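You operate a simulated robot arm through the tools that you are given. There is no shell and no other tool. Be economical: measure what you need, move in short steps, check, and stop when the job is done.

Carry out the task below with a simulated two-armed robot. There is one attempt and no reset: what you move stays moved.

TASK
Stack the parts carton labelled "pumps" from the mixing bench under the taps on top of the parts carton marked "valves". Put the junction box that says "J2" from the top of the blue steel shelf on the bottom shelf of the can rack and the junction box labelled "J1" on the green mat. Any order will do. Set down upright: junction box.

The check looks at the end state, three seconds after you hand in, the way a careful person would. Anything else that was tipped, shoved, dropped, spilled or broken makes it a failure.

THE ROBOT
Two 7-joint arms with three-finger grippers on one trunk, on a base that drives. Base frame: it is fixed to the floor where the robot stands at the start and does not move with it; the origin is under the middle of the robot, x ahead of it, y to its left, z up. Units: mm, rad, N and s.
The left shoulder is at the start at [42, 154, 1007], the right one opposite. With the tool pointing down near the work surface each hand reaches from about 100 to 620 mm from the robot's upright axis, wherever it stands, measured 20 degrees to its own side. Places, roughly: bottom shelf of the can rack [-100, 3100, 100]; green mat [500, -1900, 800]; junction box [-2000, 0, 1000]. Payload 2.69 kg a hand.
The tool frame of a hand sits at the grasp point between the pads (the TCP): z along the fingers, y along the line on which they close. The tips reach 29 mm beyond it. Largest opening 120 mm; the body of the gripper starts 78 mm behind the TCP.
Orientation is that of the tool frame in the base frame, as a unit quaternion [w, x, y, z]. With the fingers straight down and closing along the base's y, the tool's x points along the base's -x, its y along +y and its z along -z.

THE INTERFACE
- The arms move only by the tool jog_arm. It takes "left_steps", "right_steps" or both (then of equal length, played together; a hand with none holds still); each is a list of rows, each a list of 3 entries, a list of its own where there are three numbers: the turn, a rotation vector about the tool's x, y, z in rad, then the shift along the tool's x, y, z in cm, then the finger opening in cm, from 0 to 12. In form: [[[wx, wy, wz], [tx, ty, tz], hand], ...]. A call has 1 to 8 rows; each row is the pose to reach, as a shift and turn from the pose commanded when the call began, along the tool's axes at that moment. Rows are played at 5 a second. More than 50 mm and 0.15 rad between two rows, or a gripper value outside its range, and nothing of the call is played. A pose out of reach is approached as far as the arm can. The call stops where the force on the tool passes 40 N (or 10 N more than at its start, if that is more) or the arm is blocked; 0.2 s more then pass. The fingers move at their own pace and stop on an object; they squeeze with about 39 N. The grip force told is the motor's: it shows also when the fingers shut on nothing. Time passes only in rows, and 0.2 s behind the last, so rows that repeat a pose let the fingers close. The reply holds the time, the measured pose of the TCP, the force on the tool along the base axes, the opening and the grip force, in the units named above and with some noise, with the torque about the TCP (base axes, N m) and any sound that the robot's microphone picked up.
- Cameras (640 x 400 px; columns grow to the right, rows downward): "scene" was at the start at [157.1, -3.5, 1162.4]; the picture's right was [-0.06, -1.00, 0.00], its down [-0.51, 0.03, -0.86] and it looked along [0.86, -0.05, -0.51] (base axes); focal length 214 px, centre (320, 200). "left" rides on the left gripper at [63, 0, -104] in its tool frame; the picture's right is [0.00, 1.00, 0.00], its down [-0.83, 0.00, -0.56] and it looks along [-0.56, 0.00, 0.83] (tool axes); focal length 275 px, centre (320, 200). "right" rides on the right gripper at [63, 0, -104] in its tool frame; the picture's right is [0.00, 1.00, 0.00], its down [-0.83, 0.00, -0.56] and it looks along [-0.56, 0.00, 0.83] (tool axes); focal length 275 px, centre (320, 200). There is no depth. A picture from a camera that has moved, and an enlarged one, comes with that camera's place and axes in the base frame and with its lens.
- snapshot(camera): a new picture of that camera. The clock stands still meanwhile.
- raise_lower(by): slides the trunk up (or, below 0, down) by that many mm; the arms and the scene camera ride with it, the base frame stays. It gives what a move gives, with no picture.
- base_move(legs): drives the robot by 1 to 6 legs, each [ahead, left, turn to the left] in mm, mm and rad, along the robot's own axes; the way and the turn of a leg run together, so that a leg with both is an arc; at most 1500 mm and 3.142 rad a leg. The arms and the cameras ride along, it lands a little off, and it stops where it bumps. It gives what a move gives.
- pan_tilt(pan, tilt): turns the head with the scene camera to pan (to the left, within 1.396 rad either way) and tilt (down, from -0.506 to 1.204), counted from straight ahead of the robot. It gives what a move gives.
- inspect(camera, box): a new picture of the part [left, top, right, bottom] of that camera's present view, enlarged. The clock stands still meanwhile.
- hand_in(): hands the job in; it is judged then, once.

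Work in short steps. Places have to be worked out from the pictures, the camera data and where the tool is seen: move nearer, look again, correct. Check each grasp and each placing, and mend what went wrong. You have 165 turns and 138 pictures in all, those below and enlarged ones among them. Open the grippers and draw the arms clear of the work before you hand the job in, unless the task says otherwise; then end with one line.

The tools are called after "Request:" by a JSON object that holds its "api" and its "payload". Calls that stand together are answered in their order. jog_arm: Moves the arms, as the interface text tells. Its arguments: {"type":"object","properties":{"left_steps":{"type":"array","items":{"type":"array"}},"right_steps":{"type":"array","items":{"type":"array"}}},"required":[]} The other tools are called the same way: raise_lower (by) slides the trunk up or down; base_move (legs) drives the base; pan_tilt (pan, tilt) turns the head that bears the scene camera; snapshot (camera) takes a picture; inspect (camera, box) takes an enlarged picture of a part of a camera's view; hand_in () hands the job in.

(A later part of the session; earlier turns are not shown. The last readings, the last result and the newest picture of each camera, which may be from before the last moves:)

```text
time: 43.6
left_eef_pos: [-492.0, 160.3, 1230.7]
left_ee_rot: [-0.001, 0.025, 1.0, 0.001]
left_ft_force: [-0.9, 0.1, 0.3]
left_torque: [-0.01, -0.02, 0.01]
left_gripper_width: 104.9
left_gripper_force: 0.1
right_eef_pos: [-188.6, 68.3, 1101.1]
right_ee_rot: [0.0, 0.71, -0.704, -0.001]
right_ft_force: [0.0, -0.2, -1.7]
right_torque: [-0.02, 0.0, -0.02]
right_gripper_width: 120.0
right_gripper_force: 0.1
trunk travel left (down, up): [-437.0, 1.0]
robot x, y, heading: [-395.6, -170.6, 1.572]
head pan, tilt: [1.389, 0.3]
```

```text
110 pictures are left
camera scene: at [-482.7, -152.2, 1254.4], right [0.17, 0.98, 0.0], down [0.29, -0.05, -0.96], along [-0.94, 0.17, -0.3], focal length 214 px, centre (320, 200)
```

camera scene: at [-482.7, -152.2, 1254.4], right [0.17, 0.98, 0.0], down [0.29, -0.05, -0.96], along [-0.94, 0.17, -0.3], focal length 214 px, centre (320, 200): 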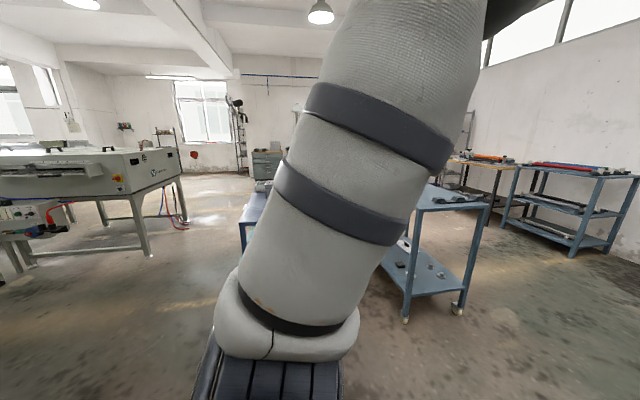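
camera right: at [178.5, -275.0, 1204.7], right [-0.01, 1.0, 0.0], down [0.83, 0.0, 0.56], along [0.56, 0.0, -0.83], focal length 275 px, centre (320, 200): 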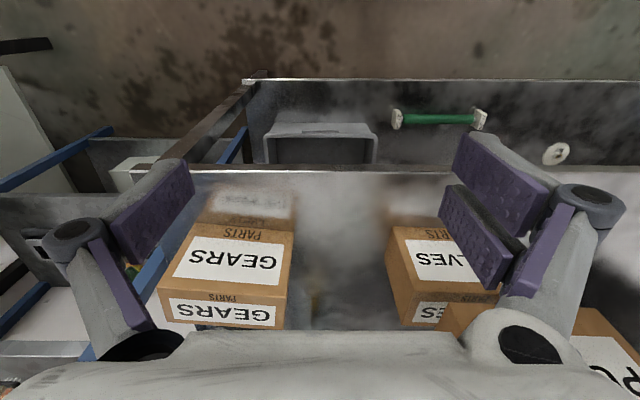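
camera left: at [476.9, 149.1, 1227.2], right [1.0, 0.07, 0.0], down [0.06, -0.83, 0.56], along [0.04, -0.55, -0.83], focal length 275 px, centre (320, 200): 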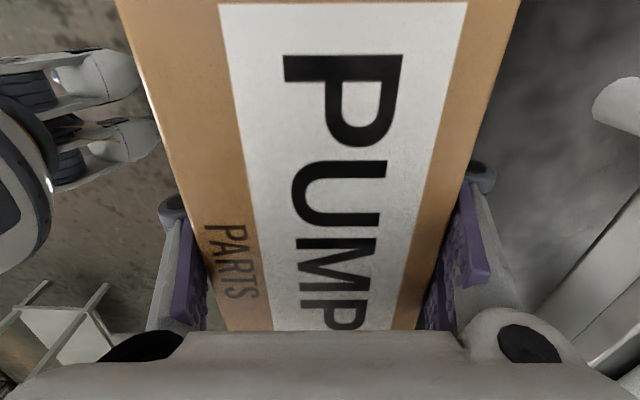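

The gray rack ahead along +y is the can rack, and the blue two-tier shelf is towards -x. I'll turn to face it.

Request:
{"api": "base_move", "payload": {"legs": [[0, 0, 1.571]]}}

Request:
{"api": "pan_tilt", "payload": {"pan": 0, "tilt": 0.3}}

Request:
{"api": "snapshot", "payload": {"camera": "scene"}}

Request:
{"api": "pan_tilt", "payload": {"pan": 1.35, "tilt": 0.3}}

Request:
{"api": "snapshot", "payload": {"camera": "scene"}}

```text
time: 47.8
left_eef_pos: [-727.0, -270.6, 1230.5]
left_ee_rot: [-0.001, -0.687, 0.726, 0.001]
left_ft_force: [-0.6, -0.3, -0.2]
left_torque: [-0.02, -0.03, 0.01]
left_gripper_width: 105.2
left_gripper_force: 0.0
right_eef_pos: [-636.0, 32.7, 1100.9]
right_ee_rot: [0.001, 1.0, 0.002, 0.0]
right_ft_force: [0.5, -0.2, -0.1]
right_torque: [-0.01, 0.0, 0.03]
right_gripper_width: 120.1
right_gripper_force: 0.1
trunk travel left (down, up): [-437.0, 1.0]
robot x, y, heading: [-392.1, -176.0, -3.135]
head pan, tilt: [1.389, 0.3]
```

```text
time: 49.4
left_eef_pos: [-728.0, -269.8, 1230.3]
left_ee_rot: [0.0, -0.688, 0.726, 0.001]
left_ft_force: [0.5, 0.2, 0.8]
left_torque: [-0.01, 0.01, 0.01]
left_gripper_width: 105.0
left_gripper_force: 0.0
right_eef_pos: [-636.3, 32.8, 1101.5]
right_ee_rot: [0.0, 1.0, 0.003, 0.0]
right_ft_force: [-0.3, 0.5, 1.0]
right_torque: [-0.01, 0.01, 0.03]
right_gripper_width: 120.1
right_gripper_force: 0.1
trunk travel left (down, up): [-437.0, 1.0]
robot x, y, heading: [-389.2, -170.6, -3.137]
head pan, tilt: [0.0, 0.3]
```

```text
109 pictures are left
camera scene: at [-486.8, -171.6, 1254.4], right [-0.01, 1.0, 0.0], down [0.3, 0.0, -0.96], along [-0.96, -0.01, -0.3], focal length 214 px, centre (320, 200)
```

scene: 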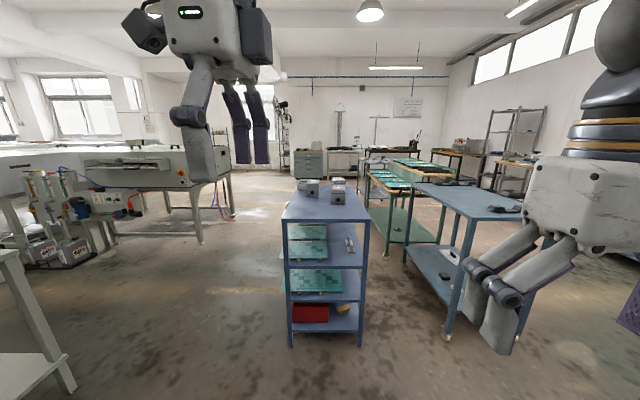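

```text
time: 50.9
left_eef_pos: [-726.7, -268.1, 1230.6]
left_ee_rot: [-0.001, -0.688, 0.726, 0.0]
left_ft_force: [-0.1, -0.3, 0.6]
left_torque: [-0.02, -0.01, 0.04]
left_gripper_width: 104.9
left_gripper_force: 0.1
right_eef_pos: [-635.2, 32.9, 1101.9]
right_ee_rot: [0.001, 1.0, 0.003, -0.001]
right_ft_force: [0.6, -0.8, -0.1]
right_torque: [0.01, -0.01, 0.0]
right_gripper_width: 120.0
right_gripper_force: 0.0
trunk travel left (down, up): [-437.0, 1.0]
robot x, y, heading: [-394.7, -170.7, -3.136]
head pan, tilt: [1.349, 0.3]
```

```text
108 pictures are left
camera scene: at [-413.5, -262.3, 1254.4], right [-0.98, 0.22, 0.0], down [0.06, 0.29, -0.96], along [-0.21, -0.93, -0.3], focal length 214 px, centre (320, 200)
```

scene: 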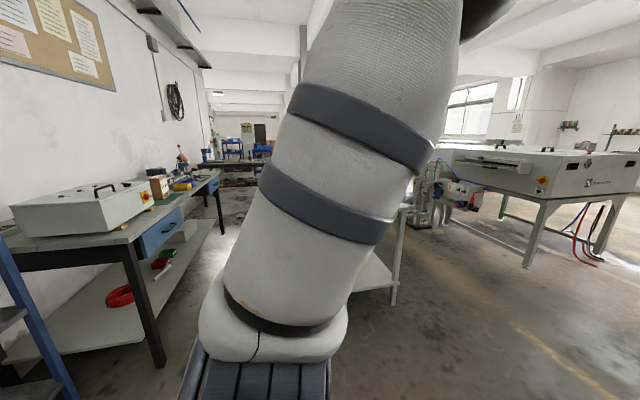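

The blue shelf ahead carries two junction boxes on top. I'll drive nearer and look closely.

Request:
{"api": "pan_tilt", "payload": {"pan": 0, "tilt": 0.4}}

Request:
{"api": "base_move", "payload": {"legs": [[600, 0, 0]]}}

Request:
{"api": "snapshot", "payload": {"camera": "scene"}}

Request:
{"api": "inspect", "payload": {"camera": "scene", "box": [260, 120, 420, 220]}}

```text
time: 52.4
left_eef_pos: [-727.0, -270.1, 1230.4]
left_ee_rot: [0.0, -0.687, 0.726, 0.001]
left_ft_force: [0.4, -0.2, -0.1]
left_torque: [0.02, 0.01, 0.0]
left_gripper_width: 105.3
left_gripper_force: 0.0
right_eef_pos: [-635.9, 32.2, 1100.7]
right_ee_rot: [0.0, 1.0, 0.003, 0.0]
right_ft_force: [-0.6, -0.3, 1.0]
right_torque: [-0.01, -0.04, -0.01]
right_gripper_width: 120.1
right_gripper_force: 0.0
trunk travel left (down, up): [-437.0, 1.0]
robot x, y, heading: [-391.3, -170.0, -3.129]
head pan, tilt: [0.0, 0.4]
```

```text
time: 55.8
left_eef_pos: [-1330.1, -264.7, 1231.6]
left_ee_rot: [0.0, -0.683, 0.73, 0.0]
left_ft_force: [0.2, 0.0, -0.2]
left_torque: [0.0, -0.03, 0.0]
left_gripper_width: 105.0
left_gripper_force: 0.0
right_eef_pos: [-1233.4, 36.5, 1100.8]
right_ee_rot: [0.001, 1.0, -0.003, 0.001]
right_ft_force: [0.0, -0.5, -0.5]
right_torque: [0.01, 0.0, 0.02]
right_gripper_width: 119.8
right_gripper_force: 0.1
trunk travel left (down, up): [-437.0, 1.0]
robot x, y, heading: [-992.5, -171.2, 3.134]
head pan, tilt: [0.0, 0.4]
```

```text
107 pictures are left
camera scene: at [-1086.6, -170.0, 1245.2], right [0.01, 1.0, 0.0], down [0.39, 0.0, -0.92], along [-0.92, 0.01, -0.39], focal length 214 px, centre (320, 200)
```

scene: 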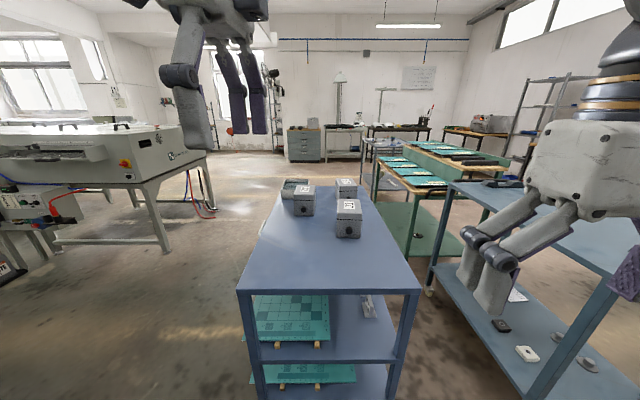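

```text
4.00 times, centred on (340, 170) of scene
camera zoom: at [-1086.6, -170.0, 1245.2], right [0.01, 1.0, 0.0], down [0.39, 0.0, -0.92], along [-0.92, 0.01, -0.39], focal length 858 px, centre (240, 320)
```

zoom: 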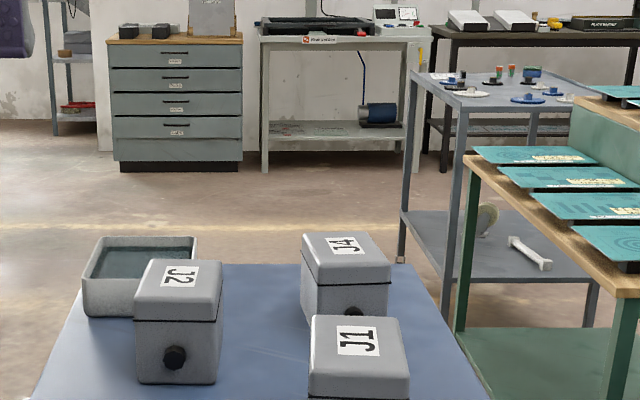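

J2 and J1 stand in the front row, with a J4 and an open box behind them. I judge the shelf top z≈843, J1's front near (-1726, -68) and J2's near (-1872, -228). I'll drive a little nearer and look down.

Request:
{"api": "base_move", "payload": {"legs": [[110, -40, 0]]}}

Request:
{"api": "pan_tilt", "payload": {"pan": 0, "tilt": 0.45}}

Request:
{"api": "inspect", "payload": {"camera": "scene", "box": [220, 130, 420, 255]}}

Request:
{"api": "pan_tilt", "payload": {"pan": 0, "tilt": 1.1}}

Request:
{"api": "snapshot", "payload": {"camera": "scene"}}

```text
time: 57.0
left_eef_pos: [-1439.6, -225.7, 1232.8]
left_ee_rot: [0.0, -0.684, 0.729, 0.001]
left_ft_force: [0.2, -0.3, 0.3]
left_torque: [0.0, -0.03, -0.01]
left_gripper_width: 105.0
left_gripper_force: 0.0
right_eef_pos: [-1345.3, 75.6, 1101.5]
right_ee_rot: [0.0, 1.0, -0.002, 0.0]
right_ft_force: [-0.6, 0.1, -0.2]
right_torque: [-0.02, -0.01, -0.04]
right_gripper_width: 119.8
right_gripper_force: 0.1
trunk travel left (down, up): [-437.0, 1.0]
robot x, y, heading: [-1107.5, -132.7, 3.136]
head pan, tilt: [0.0, 0.4]
```

```text
time: 57.6
left_eef_pos: [-1439.7, -226.9, 1230.9]
left_ee_rot: [0.0, -0.685, 0.729, 0.0]
left_ft_force: [0.2, -0.3, -0.3]
left_torque: [0.0, 0.0, -0.03]
left_gripper_width: 105.1
left_gripper_force: 0.1
right_eef_pos: [-1345.1, 76.2, 1102.1]
right_ee_rot: [0.0, 1.0, -0.001, 0.0]
right_ft_force: [-0.1, 0.8, -0.3]
right_torque: [0.0, -0.01, -0.01]
right_gripper_width: 120.1
right_gripper_force: 0.0
trunk travel left (down, up): [-437.0, 1.0]
robot x, y, heading: [-1106.4, -130.2, 3.133]
head pan, tilt: [0.0, 0.45]
```

```text
3.20 times, centred on (320, 192) of scene
camera zoom: at [-1196.7, -130.3, 1240.5], right [0.0, 1.0, 0.0], down [0.44, 0.0, -0.9], along [-0.9, 0.0, -0.44], focal length 686 px, centre (320, 224)
```

zoom: 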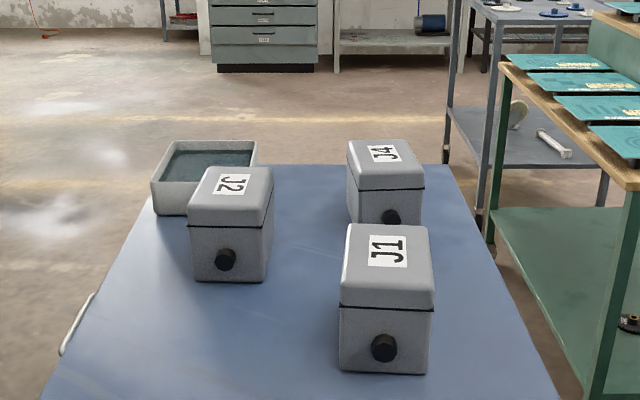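

```text
time: 58.6
left_eef_pos: [-1439.9, -225.3, 1232.5]
left_ee_rot: [-0.001, -0.685, 0.729, 0.001]
left_ft_force: [0.1, 0.1, 1.4]
left_torque: [-0.03, 0.02, -0.01]
left_gripper_width: 104.9
left_gripper_force: 0.2
right_eef_pos: [-1345.6, 75.5, 1101.7]
right_ee_rot: [0.0, 1.0, -0.002, 0.0]
right_ft_force: [0.5, -0.2, -0.4]
right_torque: [0.03, 0.01, 0.02]
right_gripper_width: 120.1
right_gripper_force: 0.1
trunk travel left (down, up): [-437.0, 1.0]
robot x, y, heading: [-1106.0, -129.0, 3.136]
head pan, tilt: [0.0, 1.1]
```

```text
104 pictures are left
camera scene: at [-1167.9, -130.4, 1188.4], right [0.0, 1.0, 0.0], down [0.89, 0.0, -0.45], along [-0.45, 0.0, -0.89], focal length 214 px, centre (320, 200)
```

scene: 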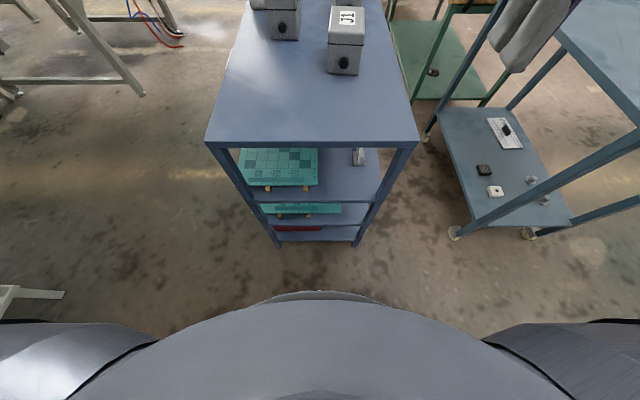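

The robot's base front sits about 130 mm ahead of its axis, so I can go 130 mm nearer. J1 is about 81×130×90 mm, centred near (-1780, -65); J2 near (-1949, -231). I'll move in and pitch the right hand 0.7 rad forward towards J1.

Request:
{"api": "base_move", "payload": {"legs": [[130, 0, 0]]}}

Request:
{"api": "jog_arm", "payload": {"right_steps": [[[0, -0.14, 0], [-3, 2.8, 0], 12], [[0, -0.28, 0], [-6, 5.6, 0], 12], [[0, -0.42, 0], [-9, 8.4, 0], 12], [[0, -0.56, 0], [-12, 11.2, 0], 12], [[0, -0.7, 0], [-15, 14.0, 0], 12]]}}

Request:
{"api": "pan_tilt", "payload": {"pan": 0, "tilt": 0.6}}

Request:
{"api": "snapshot", "payload": {"camera": "right"}}

Request:
{"api": "snapshot", "payload": {"camera": "scene"}}

```text
time: 59.9
left_eef_pos: [-1571.5, -225.2, 1229.5]
left_ee_rot: [-0.001, -0.685, 0.729, 0.001]
left_ft_force: [-0.1, 0.5, 0.2]
left_torque: [0.0, 0.01, -0.02]
left_gripper_width: 105.1
left_gripper_force: 0.0
right_eef_pos: [-1477.0, 75.0, 1102.5]
right_ee_rot: [0.001, 1.0, -0.002, 0.0]
right_ft_force: [-0.5, 0.4, 0.0]
right_torque: [-0.02, -0.04, 0.01]
right_gripper_width: 119.9
right_gripper_force: 0.0
trunk travel left (down, up): [-437.0, 1.0]
robot x, y, heading: [-1237.4, -131.7, 3.142]
head pan, tilt: [0.0, 1.1]
```

```text
time: 61.1
left_eef_pos: [-1571.9, -226.6, 1232.5]
left_ee_rot: [0.0, -0.685, 0.728, 0.001]
left_ft_force: [-0.7, -0.6, -0.1]
left_torque: [0.03, 0.0, -0.01]
left_gripper_width: 104.9
left_gripper_force: 0.1
right_eef_pos: [-1632.7, -61.3, 1103.2]
right_ee_rot: [0.0, 0.939, -0.006, -0.344]
right_ft_force: [0.5, 0.0, 0.8]
right_torque: [0.01, 0.0, -0.01]
right_gripper_width: 119.9
right_gripper_force: 0.0
trunk travel left (down, up): [-437.0, 1.0]
robot x, y, heading: [-1241.4, -132.7, 3.138]
head pan, tilt: [0.0, 1.1]
```

```text
time: 62.1
left_eef_pos: [-1570.0, -226.9, 1231.1]
left_ee_rot: [0.0, -0.684, 0.729, 0.001]
left_ft_force: [0.6, 0.4, -0.1]
left_torque: [0.0, 0.03, 0.01]
left_gripper_width: 105.0
left_gripper_force: 0.1
right_eef_pos: [-1631.3, -61.7, 1104.9]
right_ee_rot: [0.002, 0.939, -0.007, -0.344]
right_ft_force: [0.2, -0.6, -0.3]
right_torque: [-0.02, -0.04, 0.0]
right_gripper_width: 120.1
right_gripper_force: 0.1
trunk travel left (down, up): [-437.0, 1.0]
robot x, y, heading: [-1234.4, -133.8, 3.14]
head pan, tilt: [0.0, 0.6]
```

```text
103 pictures are left
camera right: at [-1515.7, -60.8, 1142.4], right [-0.01, -1.0, 0.01], down [-0.28, 0.01, 0.96], along [-0.96, 0.01, -0.28], focal length 275 px, centre (320, 200)
```

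right: 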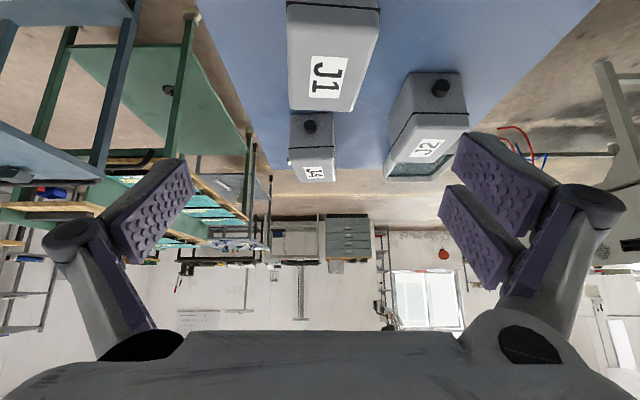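

```text
102 pictures are left
camera scene: at [-1291.5, -136.3, 1182.5], right [-0.11, 0.99, 0.0], down [0.93, 0.1, -0.36], along [-0.36, -0.04, -0.93], focal length 214 px, centre (320, 200)
```

scene: 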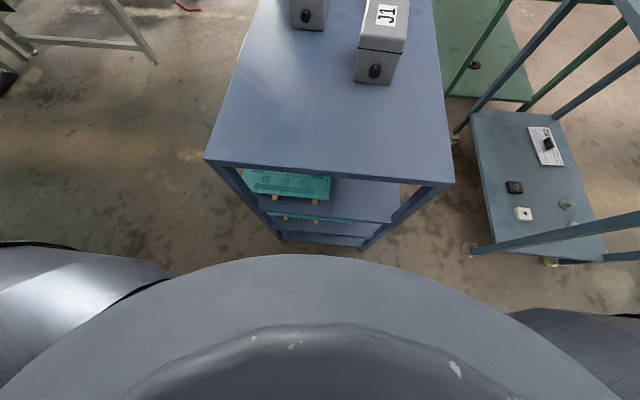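

The head camera didn't follow the tilt command; perhaps an arm is in its way. I'll command it again and read.

Request:
{"api": "pan_tilt", "payload": {"pan": 0.1, "tilt": 0.7}}

Request:
{"api": "snapshot", "payload": {"camera": "scene"}}

```text
time: 62.7
left_eef_pos: [-1571.9, -226.7, 1231.0]
left_ee_rot: [0.0, -0.685, 0.728, 0.001]
left_ft_force: [-0.6, 0.5, 0.6]
left_torque: [0.0, 0.02, 0.03]
left_gripper_width: 104.9
left_gripper_force: 0.1
right_eef_pos: [-1631.9, -61.5, 1103.5]
right_ee_rot: [0.002, 0.939, -0.006, -0.344]
right_ft_force: [0.1, 0.8, 0.1]
right_torque: [-0.01, 0.01, -0.02]
right_gripper_width: 119.9
right_gripper_force: 0.0
trunk travel left (down, up): [-437.0, 1.0]
robot x, y, heading: [-1238.0, -131.7, 3.14]
head pan, tilt: [0.099, 0.7]
```

```text
101 pictures are left
camera scene: at [-1291.5, -136.5, 1182.5], right [-0.11, 0.99, 0.0], down [0.92, 0.1, -0.37], along [-0.36, -0.04, -0.93], focal length 214 px, centre (320, 200)
```

scene: 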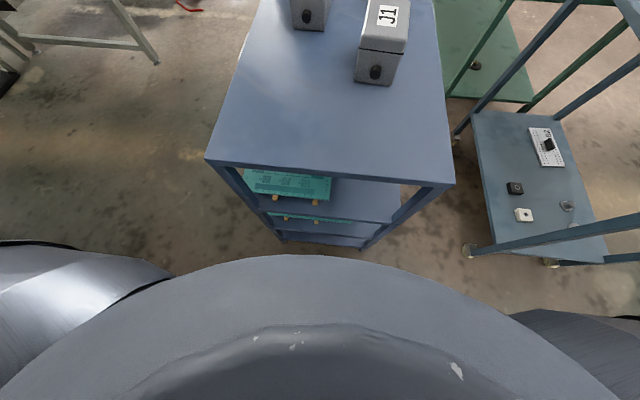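

The head is pressed down by the arm; its reported pose is still true. The right camera gives J1's centre at about (-1778, -67), yaw about 0.07. I'll approach it halfway along the tool axis and look again.

Request:
{"api": "jog_arm", "payload": {"right_steps": [[[0.02, 0, 0.025], [1.5, 0.3, 4], 12], [[0.045, 0, 0.054], [3, 0.65, 8], 12], [[0.045, 0, 0.054], [3.6, 0.65, 12], 12]]}}

Request:
{"api": "snapshot", "payload": {"camera": "right"}}

Request:
{"api": "snapshot", "payload": {"camera": "scene"}}

```text
time: 63.5
left_eef_pos: [-1571.4, -225.8, 1230.0]
left_ee_rot: [-0.001, -0.685, 0.728, 0.0]
left_ft_force: [0.0, 0.6, 0.3]
left_torque: [0.02, 0.0, -0.01]
left_gripper_width: 104.8
left_gripper_force: 0.1
right_eef_pos: [-1678.6, -71.1, 985.0]
right_ee_rot: [-0.013, 0.939, -0.034, -0.343]
right_ft_force: [0.0, -1.2, 0.7]
right_torque: [0.02, 0.03, -0.03]
right_gripper_width: 120.0
right_gripper_force: 0.1
trunk travel left (down, up): [-437.0, 1.0]
robot x, y, heading: [-1235.2, -132.9, 3.134]
head pan, tilt: [0.099, 0.7]
```

```text
100 pictures are left
camera right: at [-1562.3, -77.9, 1023.1], right [-0.07, -1.0, 0.0], down [-0.28, 0.02, 0.96], along [-0.96, 0.07, -0.28], focal length 275 px, centre (320, 200)
```

right: 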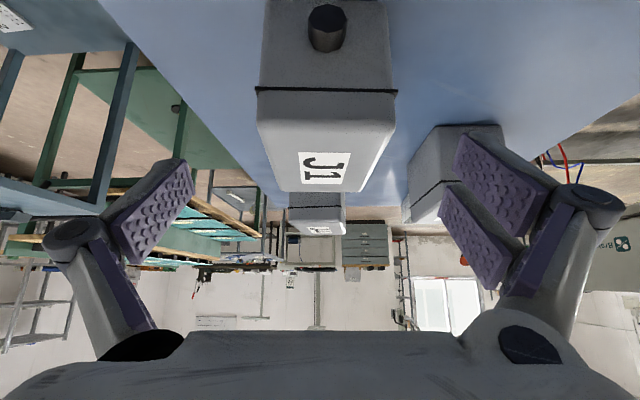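

```text
99 pictures are left
camera scene: at [-1321.0, -138.3, 1218.1], right [-0.1, 1.0, 0.0], down [0.64, 0.06, -0.76], along [-0.76, -0.07, -0.64], focal length 214 px, centre (320, 200)
```

scene: 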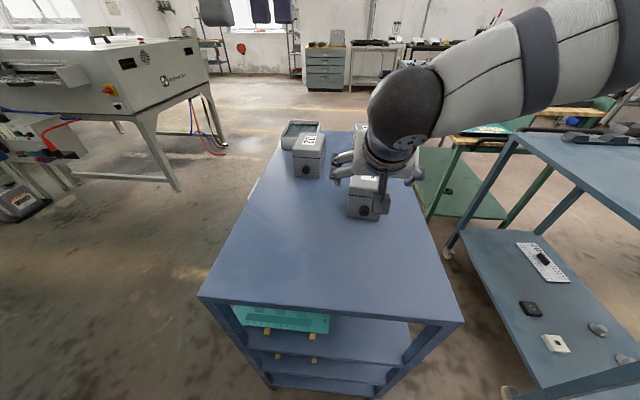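

The view is centred within about 4 mm; J1's top is at about z 930 and the table at about 828. I'll go in the remaining 129 mm.

Request:
{"api": "jog_arm", "payload": {"right_steps": [[[0, 0, 0], [0, 0.4, 4], 12], [[0, 0, 0], [0.2, 0.4, 8], 12], [[0, 0, 0], [0.4, 0.4, 10.5], 12], [[0, 0, 0], [0.5, 0.4, 12.9], 12]]}}

Request:
{"api": "inspect", "payload": {"camera": "scene", "box": [260, 80, 460, 240]}}

Request:
{"api": "snapshot", "payload": {"camera": "right"}}

```text
time: 64.5
left_eef_pos: [-1568.3, -226.2, 1232.0]
left_ee_rot: [-0.002, -0.685, 0.729, 0.002]
left_ft_force: [0.9, -0.3, -0.9]
left_torque: [0.02, -0.07, 0.0]
left_gripper_width: 104.9
left_gripper_force: 0.0
right_eef_pos: [-1754.6, -70.6, 901.7]
right_ee_rot: [-0.009, 0.934, -0.033, -0.355]
right_ft_force: [11.3, 1.0, 27.4]
right_torque: [0.24, -0.88, 0.06]
right_gripper_width: 120.5
right_gripper_force: 0.0
trunk travel left (down, up): [-437.0, 1.0]
robot x, y, heading: [-1234.6, -134.2, 3.141]
head pan, tilt: [0.099, 0.7]
stopped in row 4 (right hand): the force on the tool passed its limit at 50 N (the readings are from after the stop); the commanded pose is now the measured one
```

```text
2.50 times, centred on (360, 160) of scene
camera zoom: at [-1317.7, -138.1, 1218.9], right [-0.1, 1.0, 0.0], down [0.64, 0.06, -0.77], along [-0.76, -0.07, -0.64], focal length 536 px, centre (220, 300)
```

zoom: 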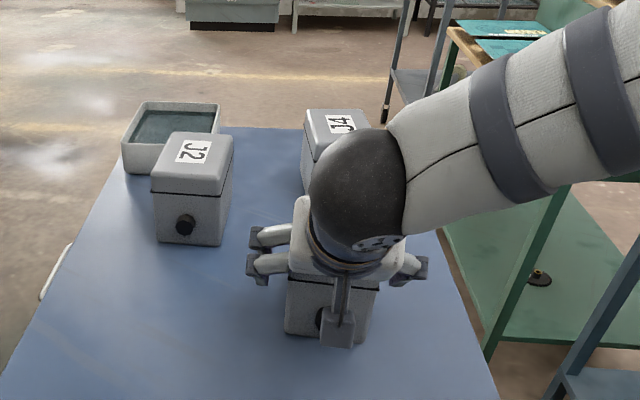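

```text
97 pictures are left
camera right: at [-1638.4, -77.8, 936.6], right [-0.07, -1.0, 0.0], down [-0.25, 0.02, 0.97], along [-0.97, 0.07, -0.25], focal length 275 px, centre (320, 200)
```

right: 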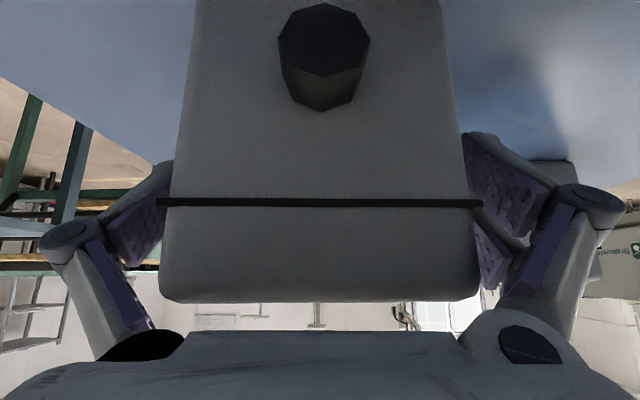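

The finger links wedge on the lid corners when the carton is more than about 55 mm behind the TCP, so a shallower grasp with less pitch is needed. I'll back out and reduce the pitch to about 0.35 rad.

Request:
{"api": "jog_arm", "payload": {"right_steps": [[[0, 0, 0], [0, 0, -4], 12], [[0, 0, 0], [0, 0, -8], 12], [[0, 0.125, 0], [0, 0, -10], 12], [[0, 0.25, 0], [0, 0, -10], 12], [[0, 0.376, 0], [0, 0, -10], 12]]}}

Request:
{"api": "snapshot", "payload": {"camera": "right"}}

Request:
{"api": "inspect", "payload": {"camera": "scene", "box": [260, 80, 460, 240]}}

```text
time: 65.7
left_eef_pos: [-1570.8, -225.3, 1231.0]
left_ee_rot: [0.001, -0.684, 0.729, 0.0]
left_ft_force: [-0.3, 0.6, -0.4]
left_torque: [0.01, -0.03, 0.01]
left_gripper_width: 105.0
left_gripper_force: 0.1
right_eef_pos: [-1688.2, -74.8, 971.3]
right_ee_rot: [-0.005, 0.985, -0.036, -0.167]
right_ft_force: [0.0, 0.2, 0.3]
right_torque: [0.04, -0.02, 0.0]
right_gripper_width: 119.7
right_gripper_force: 0.1
trunk travel left (down, up): [-437.0, 1.0]
robot x, y, heading: [-1238.0, -135.5, 3.136]
head pan, tilt: [0.099, 0.7]
```

```text
96 pictures are left
camera right: at [-1594.5, -79.4, 1047.4], right [-0.07, -1.0, 0.0], down [-0.6, 0.04, 0.8], along [-0.8, 0.05, -0.6], focal length 275 px, centre (320, 200)
```

right: 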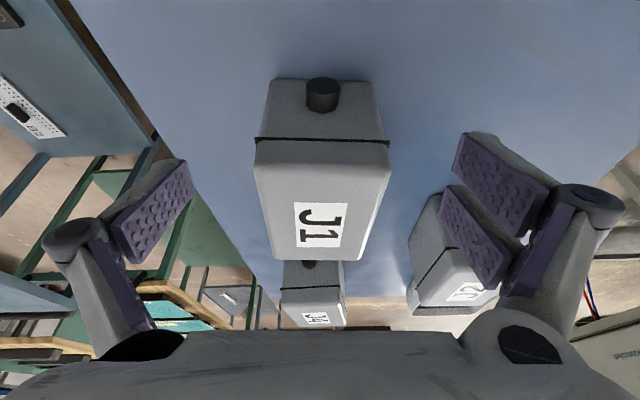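

```text
2.50 times, centred on (360, 160) of scene
camera zoom: at [-1320.7, -138.1, 1218.2], right [-0.1, 1.0, 0.0], down [0.64, 0.06, -0.76], along [-0.76, -0.07, -0.64], focal length 536 px, centre (220, 300)
```

zoom: 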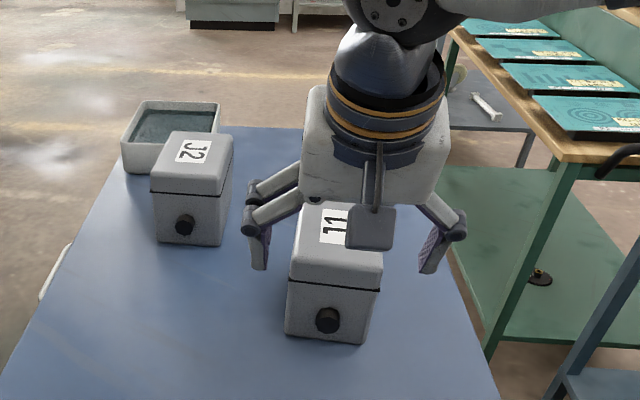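

J1's centre is about (-1781, -67) with top z≈933 and a bit more yaw. I'll go forward above it, then straight down to a shallow grasp at z≈902.

Request:
{"api": "jog_arm", "payload": {"right_steps": [[[0.008, 0, 0.024], [-4, 0, 1.4], 12], [[0.017, 0, 0.047], [-7.87, -0.1, 2.79], 12], [[0.017, 0, 0.047], [-7.1, -0.1, 5], 12], [[0.017, 0, 0.047], [-6.3, -0.1, 7.2], 12]]}}

Request:
{"api": "snapshot", "payload": {"camera": "right"}}

```text
time: 66.7
left_eef_pos: [-1571.8, -226.5, 1231.5]
left_ee_rot: [0.0, -0.684, 0.73, 0.0]
left_ft_force: [-0.2, 0.7, -0.1]
left_torque: [-0.04, -0.02, -0.03]
left_gripper_width: 105.0
left_gripper_force: 0.1
right_eef_pos: [-1773.0, -68.2, 922.7]
right_ee_rot: [-0.009, 0.984, -0.06, -0.167]
right_ft_force: [0.3, 0.7, 0.1]
right_torque: [0.02, 0.0, 0.03]
right_gripper_width: 120.1
right_gripper_force: 0.0
trunk travel left (down, up): [-437.0, 1.0]
robot x, y, heading: [-1237.2, -130.8, 3.145]
head pan, tilt: [0.099, 0.7]
```

```text
94 pictures are left
camera right: at [-1678.8, -77.9, 999.4], right [-0.12, -0.99, 0.0], down [-0.6, 0.07, 0.8], along [-0.79, 0.09, -0.6], focal length 275 px, centre (320, 200)
```

right: 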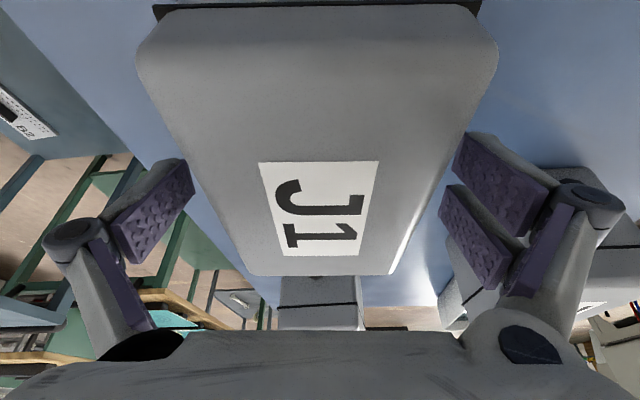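

It is well centred. I'll lower 20 mm and close.

Request:
{"api": "jog_arm", "payload": {"right_steps": [[[0, 0, 0], [0.35, 0, 0.95], 12], [[0, 0, 0], [0.67, 0, 1.88], 12]]}}

Request:
{"api": "jog_arm", "payload": {"right_steps": [[[0, 0, 0], [0, 0, 0], 0], [[0, 0, 0], [0, 0, 0], 0], [[0, 0, 0], [0, 0, 0], 0], [[0, 0, 0], [0, 0, 0], 0]]}}

Request:
{"api": "jog_arm", "payload": {"right_steps": [[[0, 0, 0], [-0.05, 0, -0.2], 0], [[0, 0, 0], [-0.15, 0, -0.5], 0], [[0, 0, 0], [-0.3, 0, -1], 0], [[0, 0, 0], [-0.5, 0, -1.5], 0], [[0, 0, 0], [-0.5, 0, -1.5], 0]]}}

Request:
{"api": "snapshot", "payload": {"camera": "right"}}

Request:
{"api": "inspect", "payload": {"camera": "scene", "box": [260, 80, 460, 240]}}

```text
time: 67.3
left_eef_pos: [-1570.9, -225.3, 1231.8]
left_ee_rot: [0.0, -0.685, 0.729, 0.001]
left_ft_force: [-0.2, -0.7, 0.5]
left_torque: [-0.03, -0.02, -0.03]
left_gripper_width: 105.0
left_gripper_force: 0.0
right_eef_pos: [-1772.1, -67.4, 903.5]
right_ee_rot: [-0.009, 0.984, -0.06, -0.168]
right_ft_force: [0.4, 0.2, 0.3]
right_torque: [-0.01, 0.0, 0.0]
right_gripper_width: 120.0
right_gripper_force: 0.0
trunk travel left (down, up): [-437.0, 1.0]
robot x, y, heading: [-1234.8, -133.8, 3.138]
head pan, tilt: [0.099, 0.7]
```

```text
time: 68.3
left_eef_pos: [-1570.1, -227.0, 1231.9]
left_ee_rot: [0.0, -0.684, 0.729, 0.001]
left_ft_force: [0.2, 0.2, 0.2]
left_torque: [0.01, 0.02, 0.02]
left_gripper_width: 104.9
left_gripper_force: 0.1
right_eef_pos: [-1772.2, -68.1, 904.8]
right_ee_rot: [-0.009, 0.984, -0.061, -0.168]
right_ft_force: [1.2, -1.3, 6.7]
right_torque: [-0.09, -0.84, -0.16]
right_gripper_width: 83.6
right_gripper_force: 39.0
trunk travel left (down, up): [-437.0, 1.0]
robot x, y, heading: [-1238.0, -130.5, 3.136]
head pan, tilt: [0.099, 0.7]
```

```text
time: 69.5
left_eef_pos: [-1570.7, -226.4, 1231.7]
left_ee_rot: [0.0, -0.685, 0.729, 0.001]
left_ft_force: [-1.0, -0.1, -0.2]
left_torque: [-0.01, 0.02, -0.02]
left_gripper_width: 104.8
left_gripper_force: 0.1
right_eef_pos: [-1771.5, -67.3, 920.0]
right_ee_rot: [-0.009, 0.984, -0.061, -0.168]
right_ft_force: [-0.8, -0.4, -3.6]
right_torque: [0.0, 0.06, -0.02]
right_gripper_width: 82.7
right_gripper_force: 38.9
trunk travel left (down, up): [-437.0, 1.0]
robot x, y, heading: [-1235.3, -132.2, 3.138]
head pan, tilt: [0.099, 0.7]
```

```text
93 pictures are left
camera right: at [-1678.8, -77.7, 996.0], right [-0.12, -0.99, 0.0], down [-0.6, 0.07, 0.8], along [-0.79, 0.09, -0.6], focal length 275 px, centre (320, 200)
```

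right: 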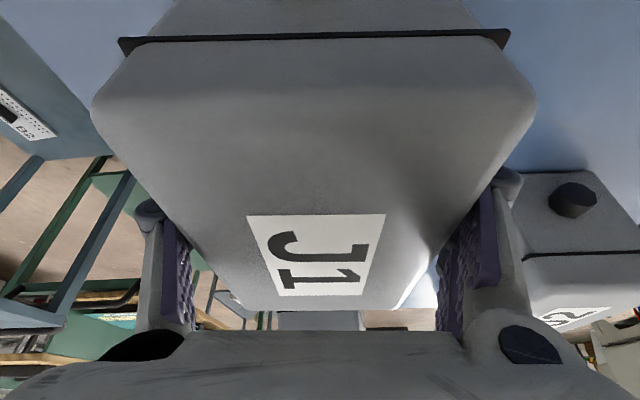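

```text
2.50 times, centred on (360, 160) of scene
camera zoom: at [-1320.6, -138.2, 1218.3], right [-0.1, 1.0, 0.0], down [0.64, 0.06, -0.76], along [-0.76, -0.07, -0.64], focal length 536 px, centre (220, 300)
```

zoom: 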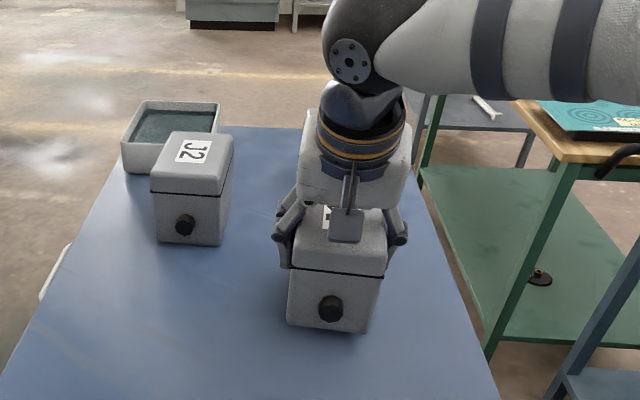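

J1 is held (about 0.37 kg), hanging straight. I'll lift it and draw it back towards the body.

Request:
{"api": "jog_arm", "payload": {"right_steps": [[[0, 0, 0], [-0.8, 0, -2.3], 0], [[0, 0, 0], [-1.7, 0, -4.7], 0], [[0, 0, 0], [-2.6, 0, -7.3], 0], [[0, 0, 0], [-1.5, 0, -10], 0], [[0, 0, 0], [2, 0, -12], 0], [[0, 0, 0], [6, 0, -14], 0], [[0, 0, 0], [10, 0, -16], 0], [[0, 0, 0], [13, 0, -17], 0]]}}

Request:
{"api": "jog_arm", "payload": {"left_steps": [[[0, 0, -0.14], [0, 0, 0], 12], [[0, 0, -0.28], [0, 0, 0], 12], [[0, 0, -0.42], [0, 0, 0], 12], [[0, 0, -0.56], [0, 0, 0], 12], [[0, 0, -0.7], [0, 0, 0], 12], [[0, 0, -0.84], [0, 0, 0], 12]]}}

Request:
{"api": "snapshot", "payload": {"camera": "scene"}}

```text
time: 71.3
left_eef_pos: [-1569.9, -226.7, 1230.8]
left_ee_rot: [0.0, -0.684, 0.729, 0.0]
left_ft_force: [0.0, 0.7, 0.7]
left_torque: [-0.01, 0.02, -0.02]
left_gripper_width: 105.0
left_gripper_force: 0.1
right_eef_pos: [-1594.5, -88.7, 1037.1]
right_ee_rot: [-0.009, 0.984, -0.061, -0.168]
right_ft_force: [0.1, 0.0, -4.3]
right_torque: [0.02, 0.07, 0.01]
right_gripper_width: 82.4
right_gripper_force: 38.9
trunk travel left (down, up): [-437.0, 1.0]
robot x, y, heading: [-1237.8, -131.0, 3.136]
head pan, tilt: [0.099, 0.7]
```

```text
time: 72.7
left_eef_pos: [-1570.6, -226.7, 1231.5]
left_ee_rot: [0.0, 0.923, -0.385, -0.001]
left_ft_force: [-0.4, 0.5, -0.2]
left_torque: [-0.03, -0.01, 0.03]
left_gripper_width: 120.2
left_gripper_force: 0.1
right_eef_pos: [-1594.5, -89.1, 1036.3]
right_ee_rot: [-0.009, 0.984, -0.061, -0.167]
right_ft_force: [-0.2, -0.2, -4.2]
right_torque: [-0.04, 0.02, -0.03]
right_gripper_width: 82.3
right_gripper_force: 39.2
trunk travel left (down, up): [-437.0, 1.0]
robot x, y, heading: [-1236.9, -133.3, 3.136]
head pan, tilt: [0.099, 0.7]
```

```text
91 pictures are left
camera scene: at [-1320.4, -138.2, 1218.3], right [-0.1, 1.0, 0.0], down [0.64, 0.06, -0.76], along [-0.76, -0.07, -0.64], focal length 214 px, centre (320, 200)
```

scene: 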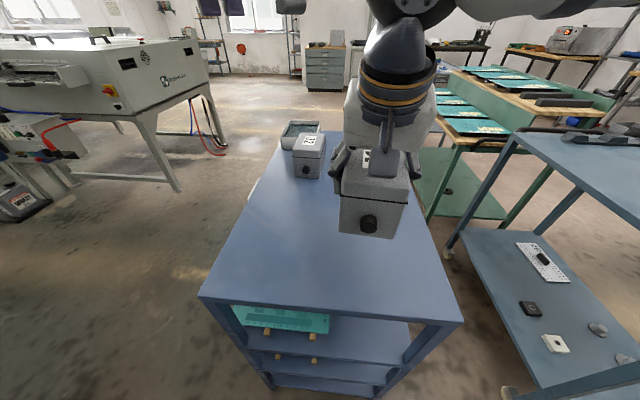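

I'll shift J1 right for room, while turning the left hand the rest of the way.

Request:
{"api": "jog_arm", "payload": {"left_steps": [[[0, 0, -0.14], [0, 0, 0], 12], [[0, 0, -0.28], [0, 0, 0], 12], [[0, 0, -0.42], [0, 0, 0], 12], [[0, 0, -0.56], [0, 0, 0], 12], [[0, 0, -0.7], [0, 0, 0], 12], [[0, 0, -0.79], [0, 0, 0], 12]], "right_steps": [[[0, 0, 0], [0, -2.5, 0], 0], [[0, 0, 0], [0, -5, 0], 0], [[0, 0, 0], [0, -7.5, 0], 0], [[0, 0, 0], [0, -10, 0], 0], [[0, 0, 0], [0, -13, 0], 0], [[0, 0, 0], [0, -15, 0], 0]]}}

Request:
{"api": "jog_arm", "payload": {"left_steps": [[[0, -0.13, 0], [-1, 0, 1], 12], [[0, -0.26, 0], [-3, 0, 3], 12], [[0, -0.39, 0], [-5, 0, 5], 12], [[0, -0.5, 0], [-7, 0, 7], 12], [[0, -0.5, 0], [-9, 0, 10], 12], [[0, -0.5, 0], [-11, 0, 13], 12], [[0, -0.5, 0], [-13, 0, 16], 12]]}}

Request:
{"api": "snapshot", "payload": {"camera": "left"}}

Request:
{"api": "snapshot", "payload": {"camera": "scene"}}

```text
time: 74.1
left_eef_pos: [-1570.3, -225.1, 1230.8]
left_ee_rot: [0.0, 1.0, -0.001, -0.001]
left_ft_force: [-0.2, -0.4, 0.2]
left_torque: [0.03, 0.04, 0.01]
left_gripper_width: 120.0
left_gripper_force: 0.1
right_eef_pos: [-1577.3, 59.0, 1037.2]
right_ee_rot: [-0.009, 0.984, -0.06, -0.168]
right_ft_force: [-0.3, 1.3, -4.0]
right_torque: [-0.01, 0.04, 0.0]
right_gripper_width: 82.0
right_gripper_force: 38.7
trunk travel left (down, up): [-437.0, 1.0]
robot x, y, heading: [-1237.5, -131.2, 3.139]
head pan, tilt: [0.099, 0.7]
```

```text
time: 75.7
left_eef_pos: [-1703.3, -225.7, 1070.4]
left_ee_rot: [-0.001, 0.969, -0.002, -0.248]
left_ft_force: [-0.3, -0.2, -0.5]
left_torque: [-0.02, 0.0, -0.01]
left_gripper_width: 120.1
left_gripper_force: 0.1
right_eef_pos: [-1577.9, 58.6, 1036.6]
right_ee_rot: [-0.009, 0.984, -0.061, -0.167]
right_ft_force: [-0.1, 0.4, -4.6]
right_torque: [0.0, 0.04, 0.0]
right_gripper_width: 81.6
right_gripper_force: 39.2
trunk travel left (down, up): [-437.0, 1.0]
robot x, y, heading: [-1236.4, -128.6, 3.138]
head pan, tilt: [0.099, 0.7]
```

```text
90 pictures are left
camera left: at [-1597.1, -226.3, 1132.4], right [-0.01, -1.0, 0.0], down [-0.46, 0.01, 0.89], along [-0.89, 0.01, -0.46], focal length 275 px, centre (320, 200)
```

left: 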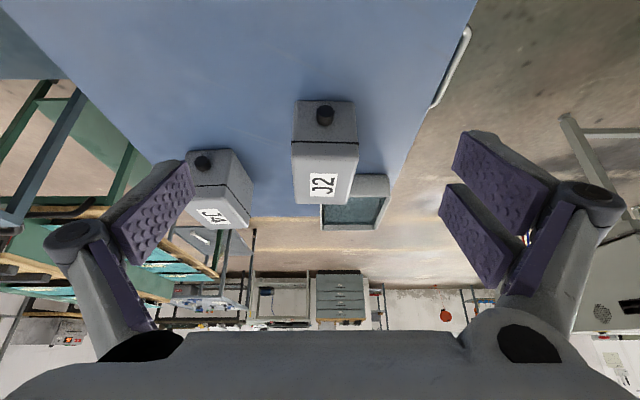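

```text
89 pictures are left
camera scene: at [-1321.2, -137.9, 1218.2], right [-0.1, 1.0, 0.0], down [0.64, 0.06, -0.76], along [-0.76, -0.07, -0.64], focal length 214 px, centre (320, 200)
```

scene: 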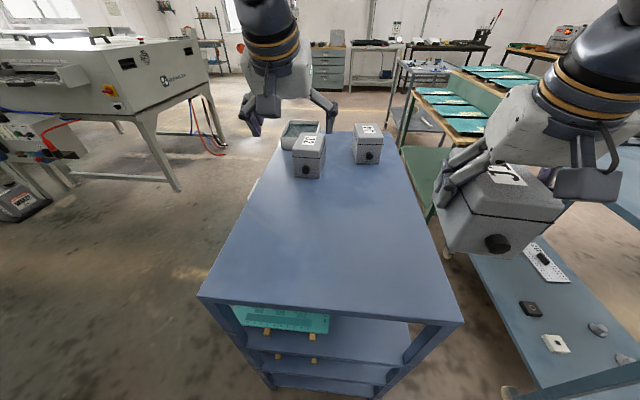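

J2's centre is about (-1937, -228), yaw about 0.06. I'll bring the left hand over it at a safe height.

Request:
{"api": "jog_arm", "payload": {"left_steps": [[[0.006, 0, 0.011], [-2.9, 0.06, 3.7], 12], [[0.012, 0, 0.022], [-5.8, 0.12, 7.4], 12], [[0.018, 0, 0.033], [-8.6, 0.2, 11], 12], [[0.024, 0, 0.044], [-11.5, 0.27, 14.7], 12], [[0.03, 0, 0.055], [-14.4, 0.33, 18.4], 12]]}}

Request:
{"api": "snapshot", "payload": {"camera": "left"}}

```text
time: 76.9
left_eef_pos: [-1883.3, -227.5, 979.9]
left_ee_rot: [-0.008, 0.968, -0.032, -0.249]
left_ft_force: [1.3, -0.6, -0.1]
left_torque: [0.0, 0.04, 0.0]
left_gripper_width: 120.2
left_gripper_force: 0.0
left hand out of reach, approached as far as the arm can: row 5
right_eef_pos: [-1575.6, 59.2, 1038.8]
right_ee_rot: [-0.008, 0.984, -0.061, -0.169]
right_ft_force: [0.5, -0.9, -5.2]
right_torque: [0.01, 0.1, 0.02]
right_gripper_width: 81.7
right_gripper_force: 39.3
trunk travel left (down, up): [-437.0, 1.0]
robot x, y, heading: [-1233.7, -129.5, 3.135]
head pan, tilt: [0.099, 0.7]
```

```text
88 pictures are left
camera left: at [-1777.2, -235.9, 1042.6], right [-0.07, -1.0, 0.0], down [-0.46, 0.03, 0.89], along [-0.89, 0.06, -0.46], focal length 275 px, centre (320, 200)
```

left: 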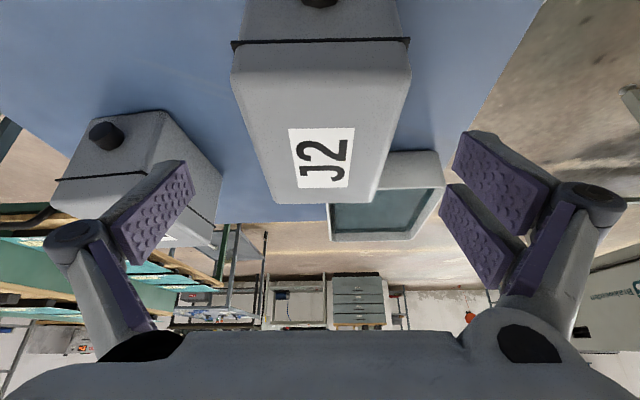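

The reach ends about 35 mm short. I'll advance the base carefully by 45 mm.

Request:
{"api": "base_move", "payload": {"legs": [[45, 0, 0]]}}

Request:
{"api": "snapshot", "payload": {"camera": "left"}}

```text
time: 77.8
left_eef_pos: [-1930.2, -227.8, 978.8]
left_ee_rot: [-0.008, 0.968, -0.031, -0.248]
left_ft_force: [-0.3, -0.3, -0.2]
left_torque: [0.01, -0.01, 0.04]
left_gripper_width: 119.8
left_gripper_force: 0.1
right_eef_pos: [-1622.2, 59.1, 1036.9]
right_ee_rot: [-0.009, 0.984, -0.059, -0.168]
right_ft_force: [-0.9, -0.2, -4.2]
right_torque: [-0.01, -0.01, -0.04]
right_gripper_width: 81.2
right_gripper_force: 39.1
trunk travel left (down, up): [-437.0, 1.0]
robot x, y, heading: [-1274.3, -130.5, 3.14]
head pan, tilt: [0.099, 0.7]
```

```text
87 pictures are left
camera left: at [-1824.3, -235.2, 1040.6], right [-0.07, -1.0, 0.0], down [-0.46, 0.03, 0.89], along [-0.88, 0.06, -0.46], focal length 275 px, centre (320, 200)
```

left: 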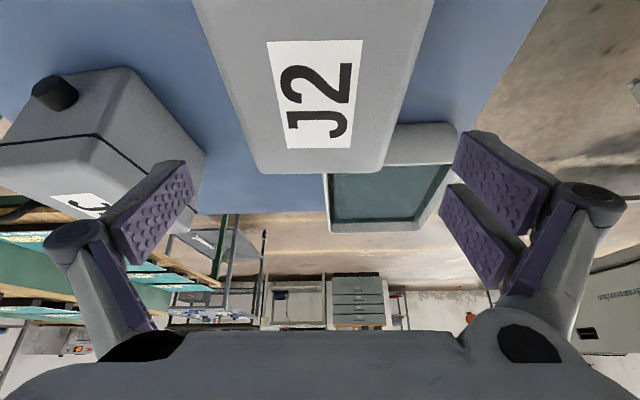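

Centred. I'll ease back 17 mm, lower to z≈905 and close on J2.

Request:
{"api": "jog_arm", "payload": {"left_steps": [[[-0.01, 0, -0.018], [1.5, 0, -0.8], 12], [[-0.02, 0, -0.035], [2.7, 0, 1.4], 12], [[-0.02, 0, -0.035], [3.9, 0, 3.6], 12], [[-0.02, 0, -0.035], [5.0, 0, 5.65], 12]]}}

Request:
{"api": "snapshot", "payload": {"camera": "left"}}

```text
time: 78.8
left_eef_pos: [-1913.9, -231.1, 903.7]
left_ee_rot: [-0.003, 0.969, -0.011, -0.248]
left_ft_force: [-0.4, 0.0, -0.8]
left_torque: [0.0, -0.02, -0.01]
left_gripper_width: 119.9
left_gripper_force: 0.1
right_eef_pos: [-1621.3, 58.4, 1035.7]
right_ee_rot: [-0.009, 0.984, -0.061, -0.168]
right_ft_force: [0.1, 0.1, -4.8]
right_torque: [-0.01, 0.06, 0.01]
right_gripper_width: 81.1
right_gripper_force: 39.4
trunk travel left (down, up): [-437.0, 1.0]
robot x, y, heading: [-1282.3, -131.0, 3.138]
head pan, tilt: [0.099, 0.7]
```

```text
86 pictures are left
camera left: at [-1807.8, -233.1, 965.5], right [-0.03, -1.0, 0.0], down [-0.46, 0.01, 0.89], along [-0.89, 0.02, -0.46], focal length 275 px, centre (320, 200)
```

left: 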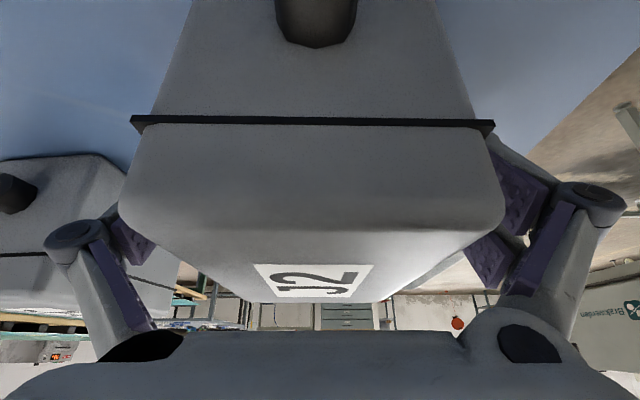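

Aligned. Closing and lifting gently.

Request:
{"api": "jog_arm", "payload": {"left_steps": [[[0, 0, 0], [0, -0.2, 0], 10], [[0, 0, 0], [0, -0.2, 0], 0], [[0, 0, 0], [0, -0.2, 0], 0], [[0, 0, 0], [0, -0.2, 0], 0], [[0, 0, 0], [0, -0.2, 0], 0]]}}

Request:
{"api": "jog_arm", "payload": {"left_steps": [[[0, 0, 0], [-0.1, 0, -0.2], 0], [[0, 0, 0], [-0.25, 0, -0.45], 0], [[0, 0, 0], [-0.5, 0, -0.9], 0], [[0, 0, 0], [-1, 0, -1.8], 0], [[0, 0, 0], [-1.5, 0, -2.7], 0], [[0, 0, 0], [-2, 0, -3.6], 0], [[0, 0, 0], [-2.4, 0, -4.4], 0]]}}

Request:
{"api": "snapshot", "payload": {"camera": "left"}}

Request:
{"api": "snapshot", "payload": {"camera": "right"}}

Request:
{"api": "snapshot", "payload": {"camera": "scene"}}

```text
time: 80.0
left_eef_pos: [-1914.0, -227.5, 907.4]
left_ee_rot: [-0.003, 0.968, -0.011, -0.251]
left_ft_force: [-2.1, -1.7, 22.7]
left_torque: [-0.05, -1.46, -0.24]
left_gripper_width: 86.5
left_gripper_force: 38.7
right_eef_pos: [-1620.3, 59.9, 1039.6]
right_ee_rot: [-0.009, 0.984, -0.061, -0.169]
right_ft_force: [-0.1, 0.0, -4.5]
right_torque: [0.0, 0.0, 0.03]
right_gripper_width: 81.2
right_gripper_force: 38.9
trunk travel left (down, up): [-437.0, 1.0]
robot x, y, heading: [-1277.8, -131.6, 3.135]
head pan, tilt: [0.099, 0.7]
```

```text
time: 81.6
left_eef_pos: [-1913.2, -226.0, 956.9]
left_ee_rot: [-0.003, 0.969, -0.012, -0.247]
left_ft_force: [-0.3, 0.4, -3.7]
left_torque: [0.01, -0.03, 0.0]
left_gripper_width: 80.0
left_gripper_force: 39.5
right_eef_pos: [-1621.3, 59.5, 1037.6]
right_ee_rot: [-0.01, 0.984, -0.061, -0.168]
right_ft_force: [-0.3, -0.4, -4.5]
right_torque: [-0.03, 0.03, -0.05]
right_gripper_width: 81.1
right_gripper_force: 39.0
trunk travel left (down, up): [-437.0, 1.0]
robot x, y, heading: [-1283.0, -134.4, 3.138]
head pan, tilt: [0.099, 0.7]
```

```text
85 pictures are left
camera left: at [-1807.5, -229.8, 1017.4], right [-0.03, -1.0, 0.0], down [-0.46, 0.01, 0.89], along [-0.89, 0.02, -0.46], focal length 275 px, centre (320, 200)
```

left: 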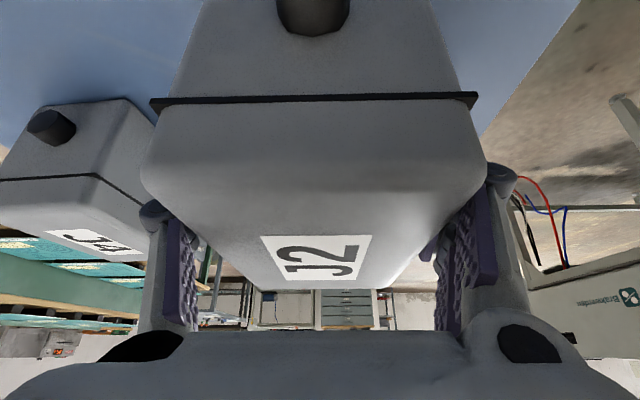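

```text
84 pictures are left
camera right: at [-1527.6, 49.3, 1113.8], right [-0.12, -0.99, 0.0], down [-0.6, 0.07, 0.8], along [-0.79, 0.09, -0.6], focal length 275 px, centre (320, 200)
```

right: 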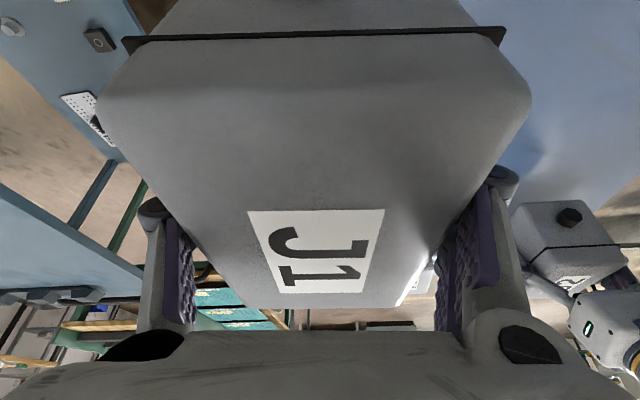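

```text
83 pictures are left
camera scene: at [-1365.2, -137.9, 1218.3], right [-0.09, 1.0, 0.0], down [0.64, 0.06, -0.76], along [-0.76, -0.07, -0.64], focal length 214 px, centre (320, 200)
```

scene: 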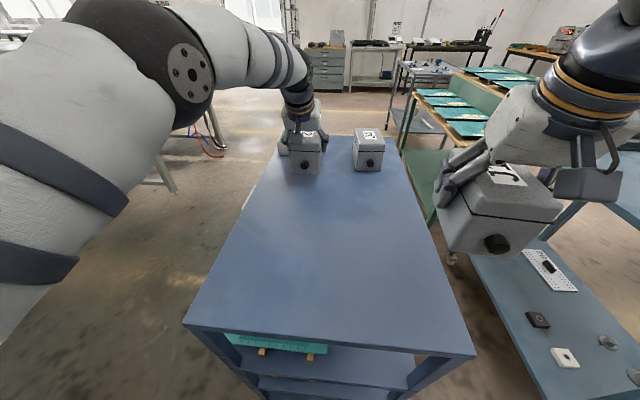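

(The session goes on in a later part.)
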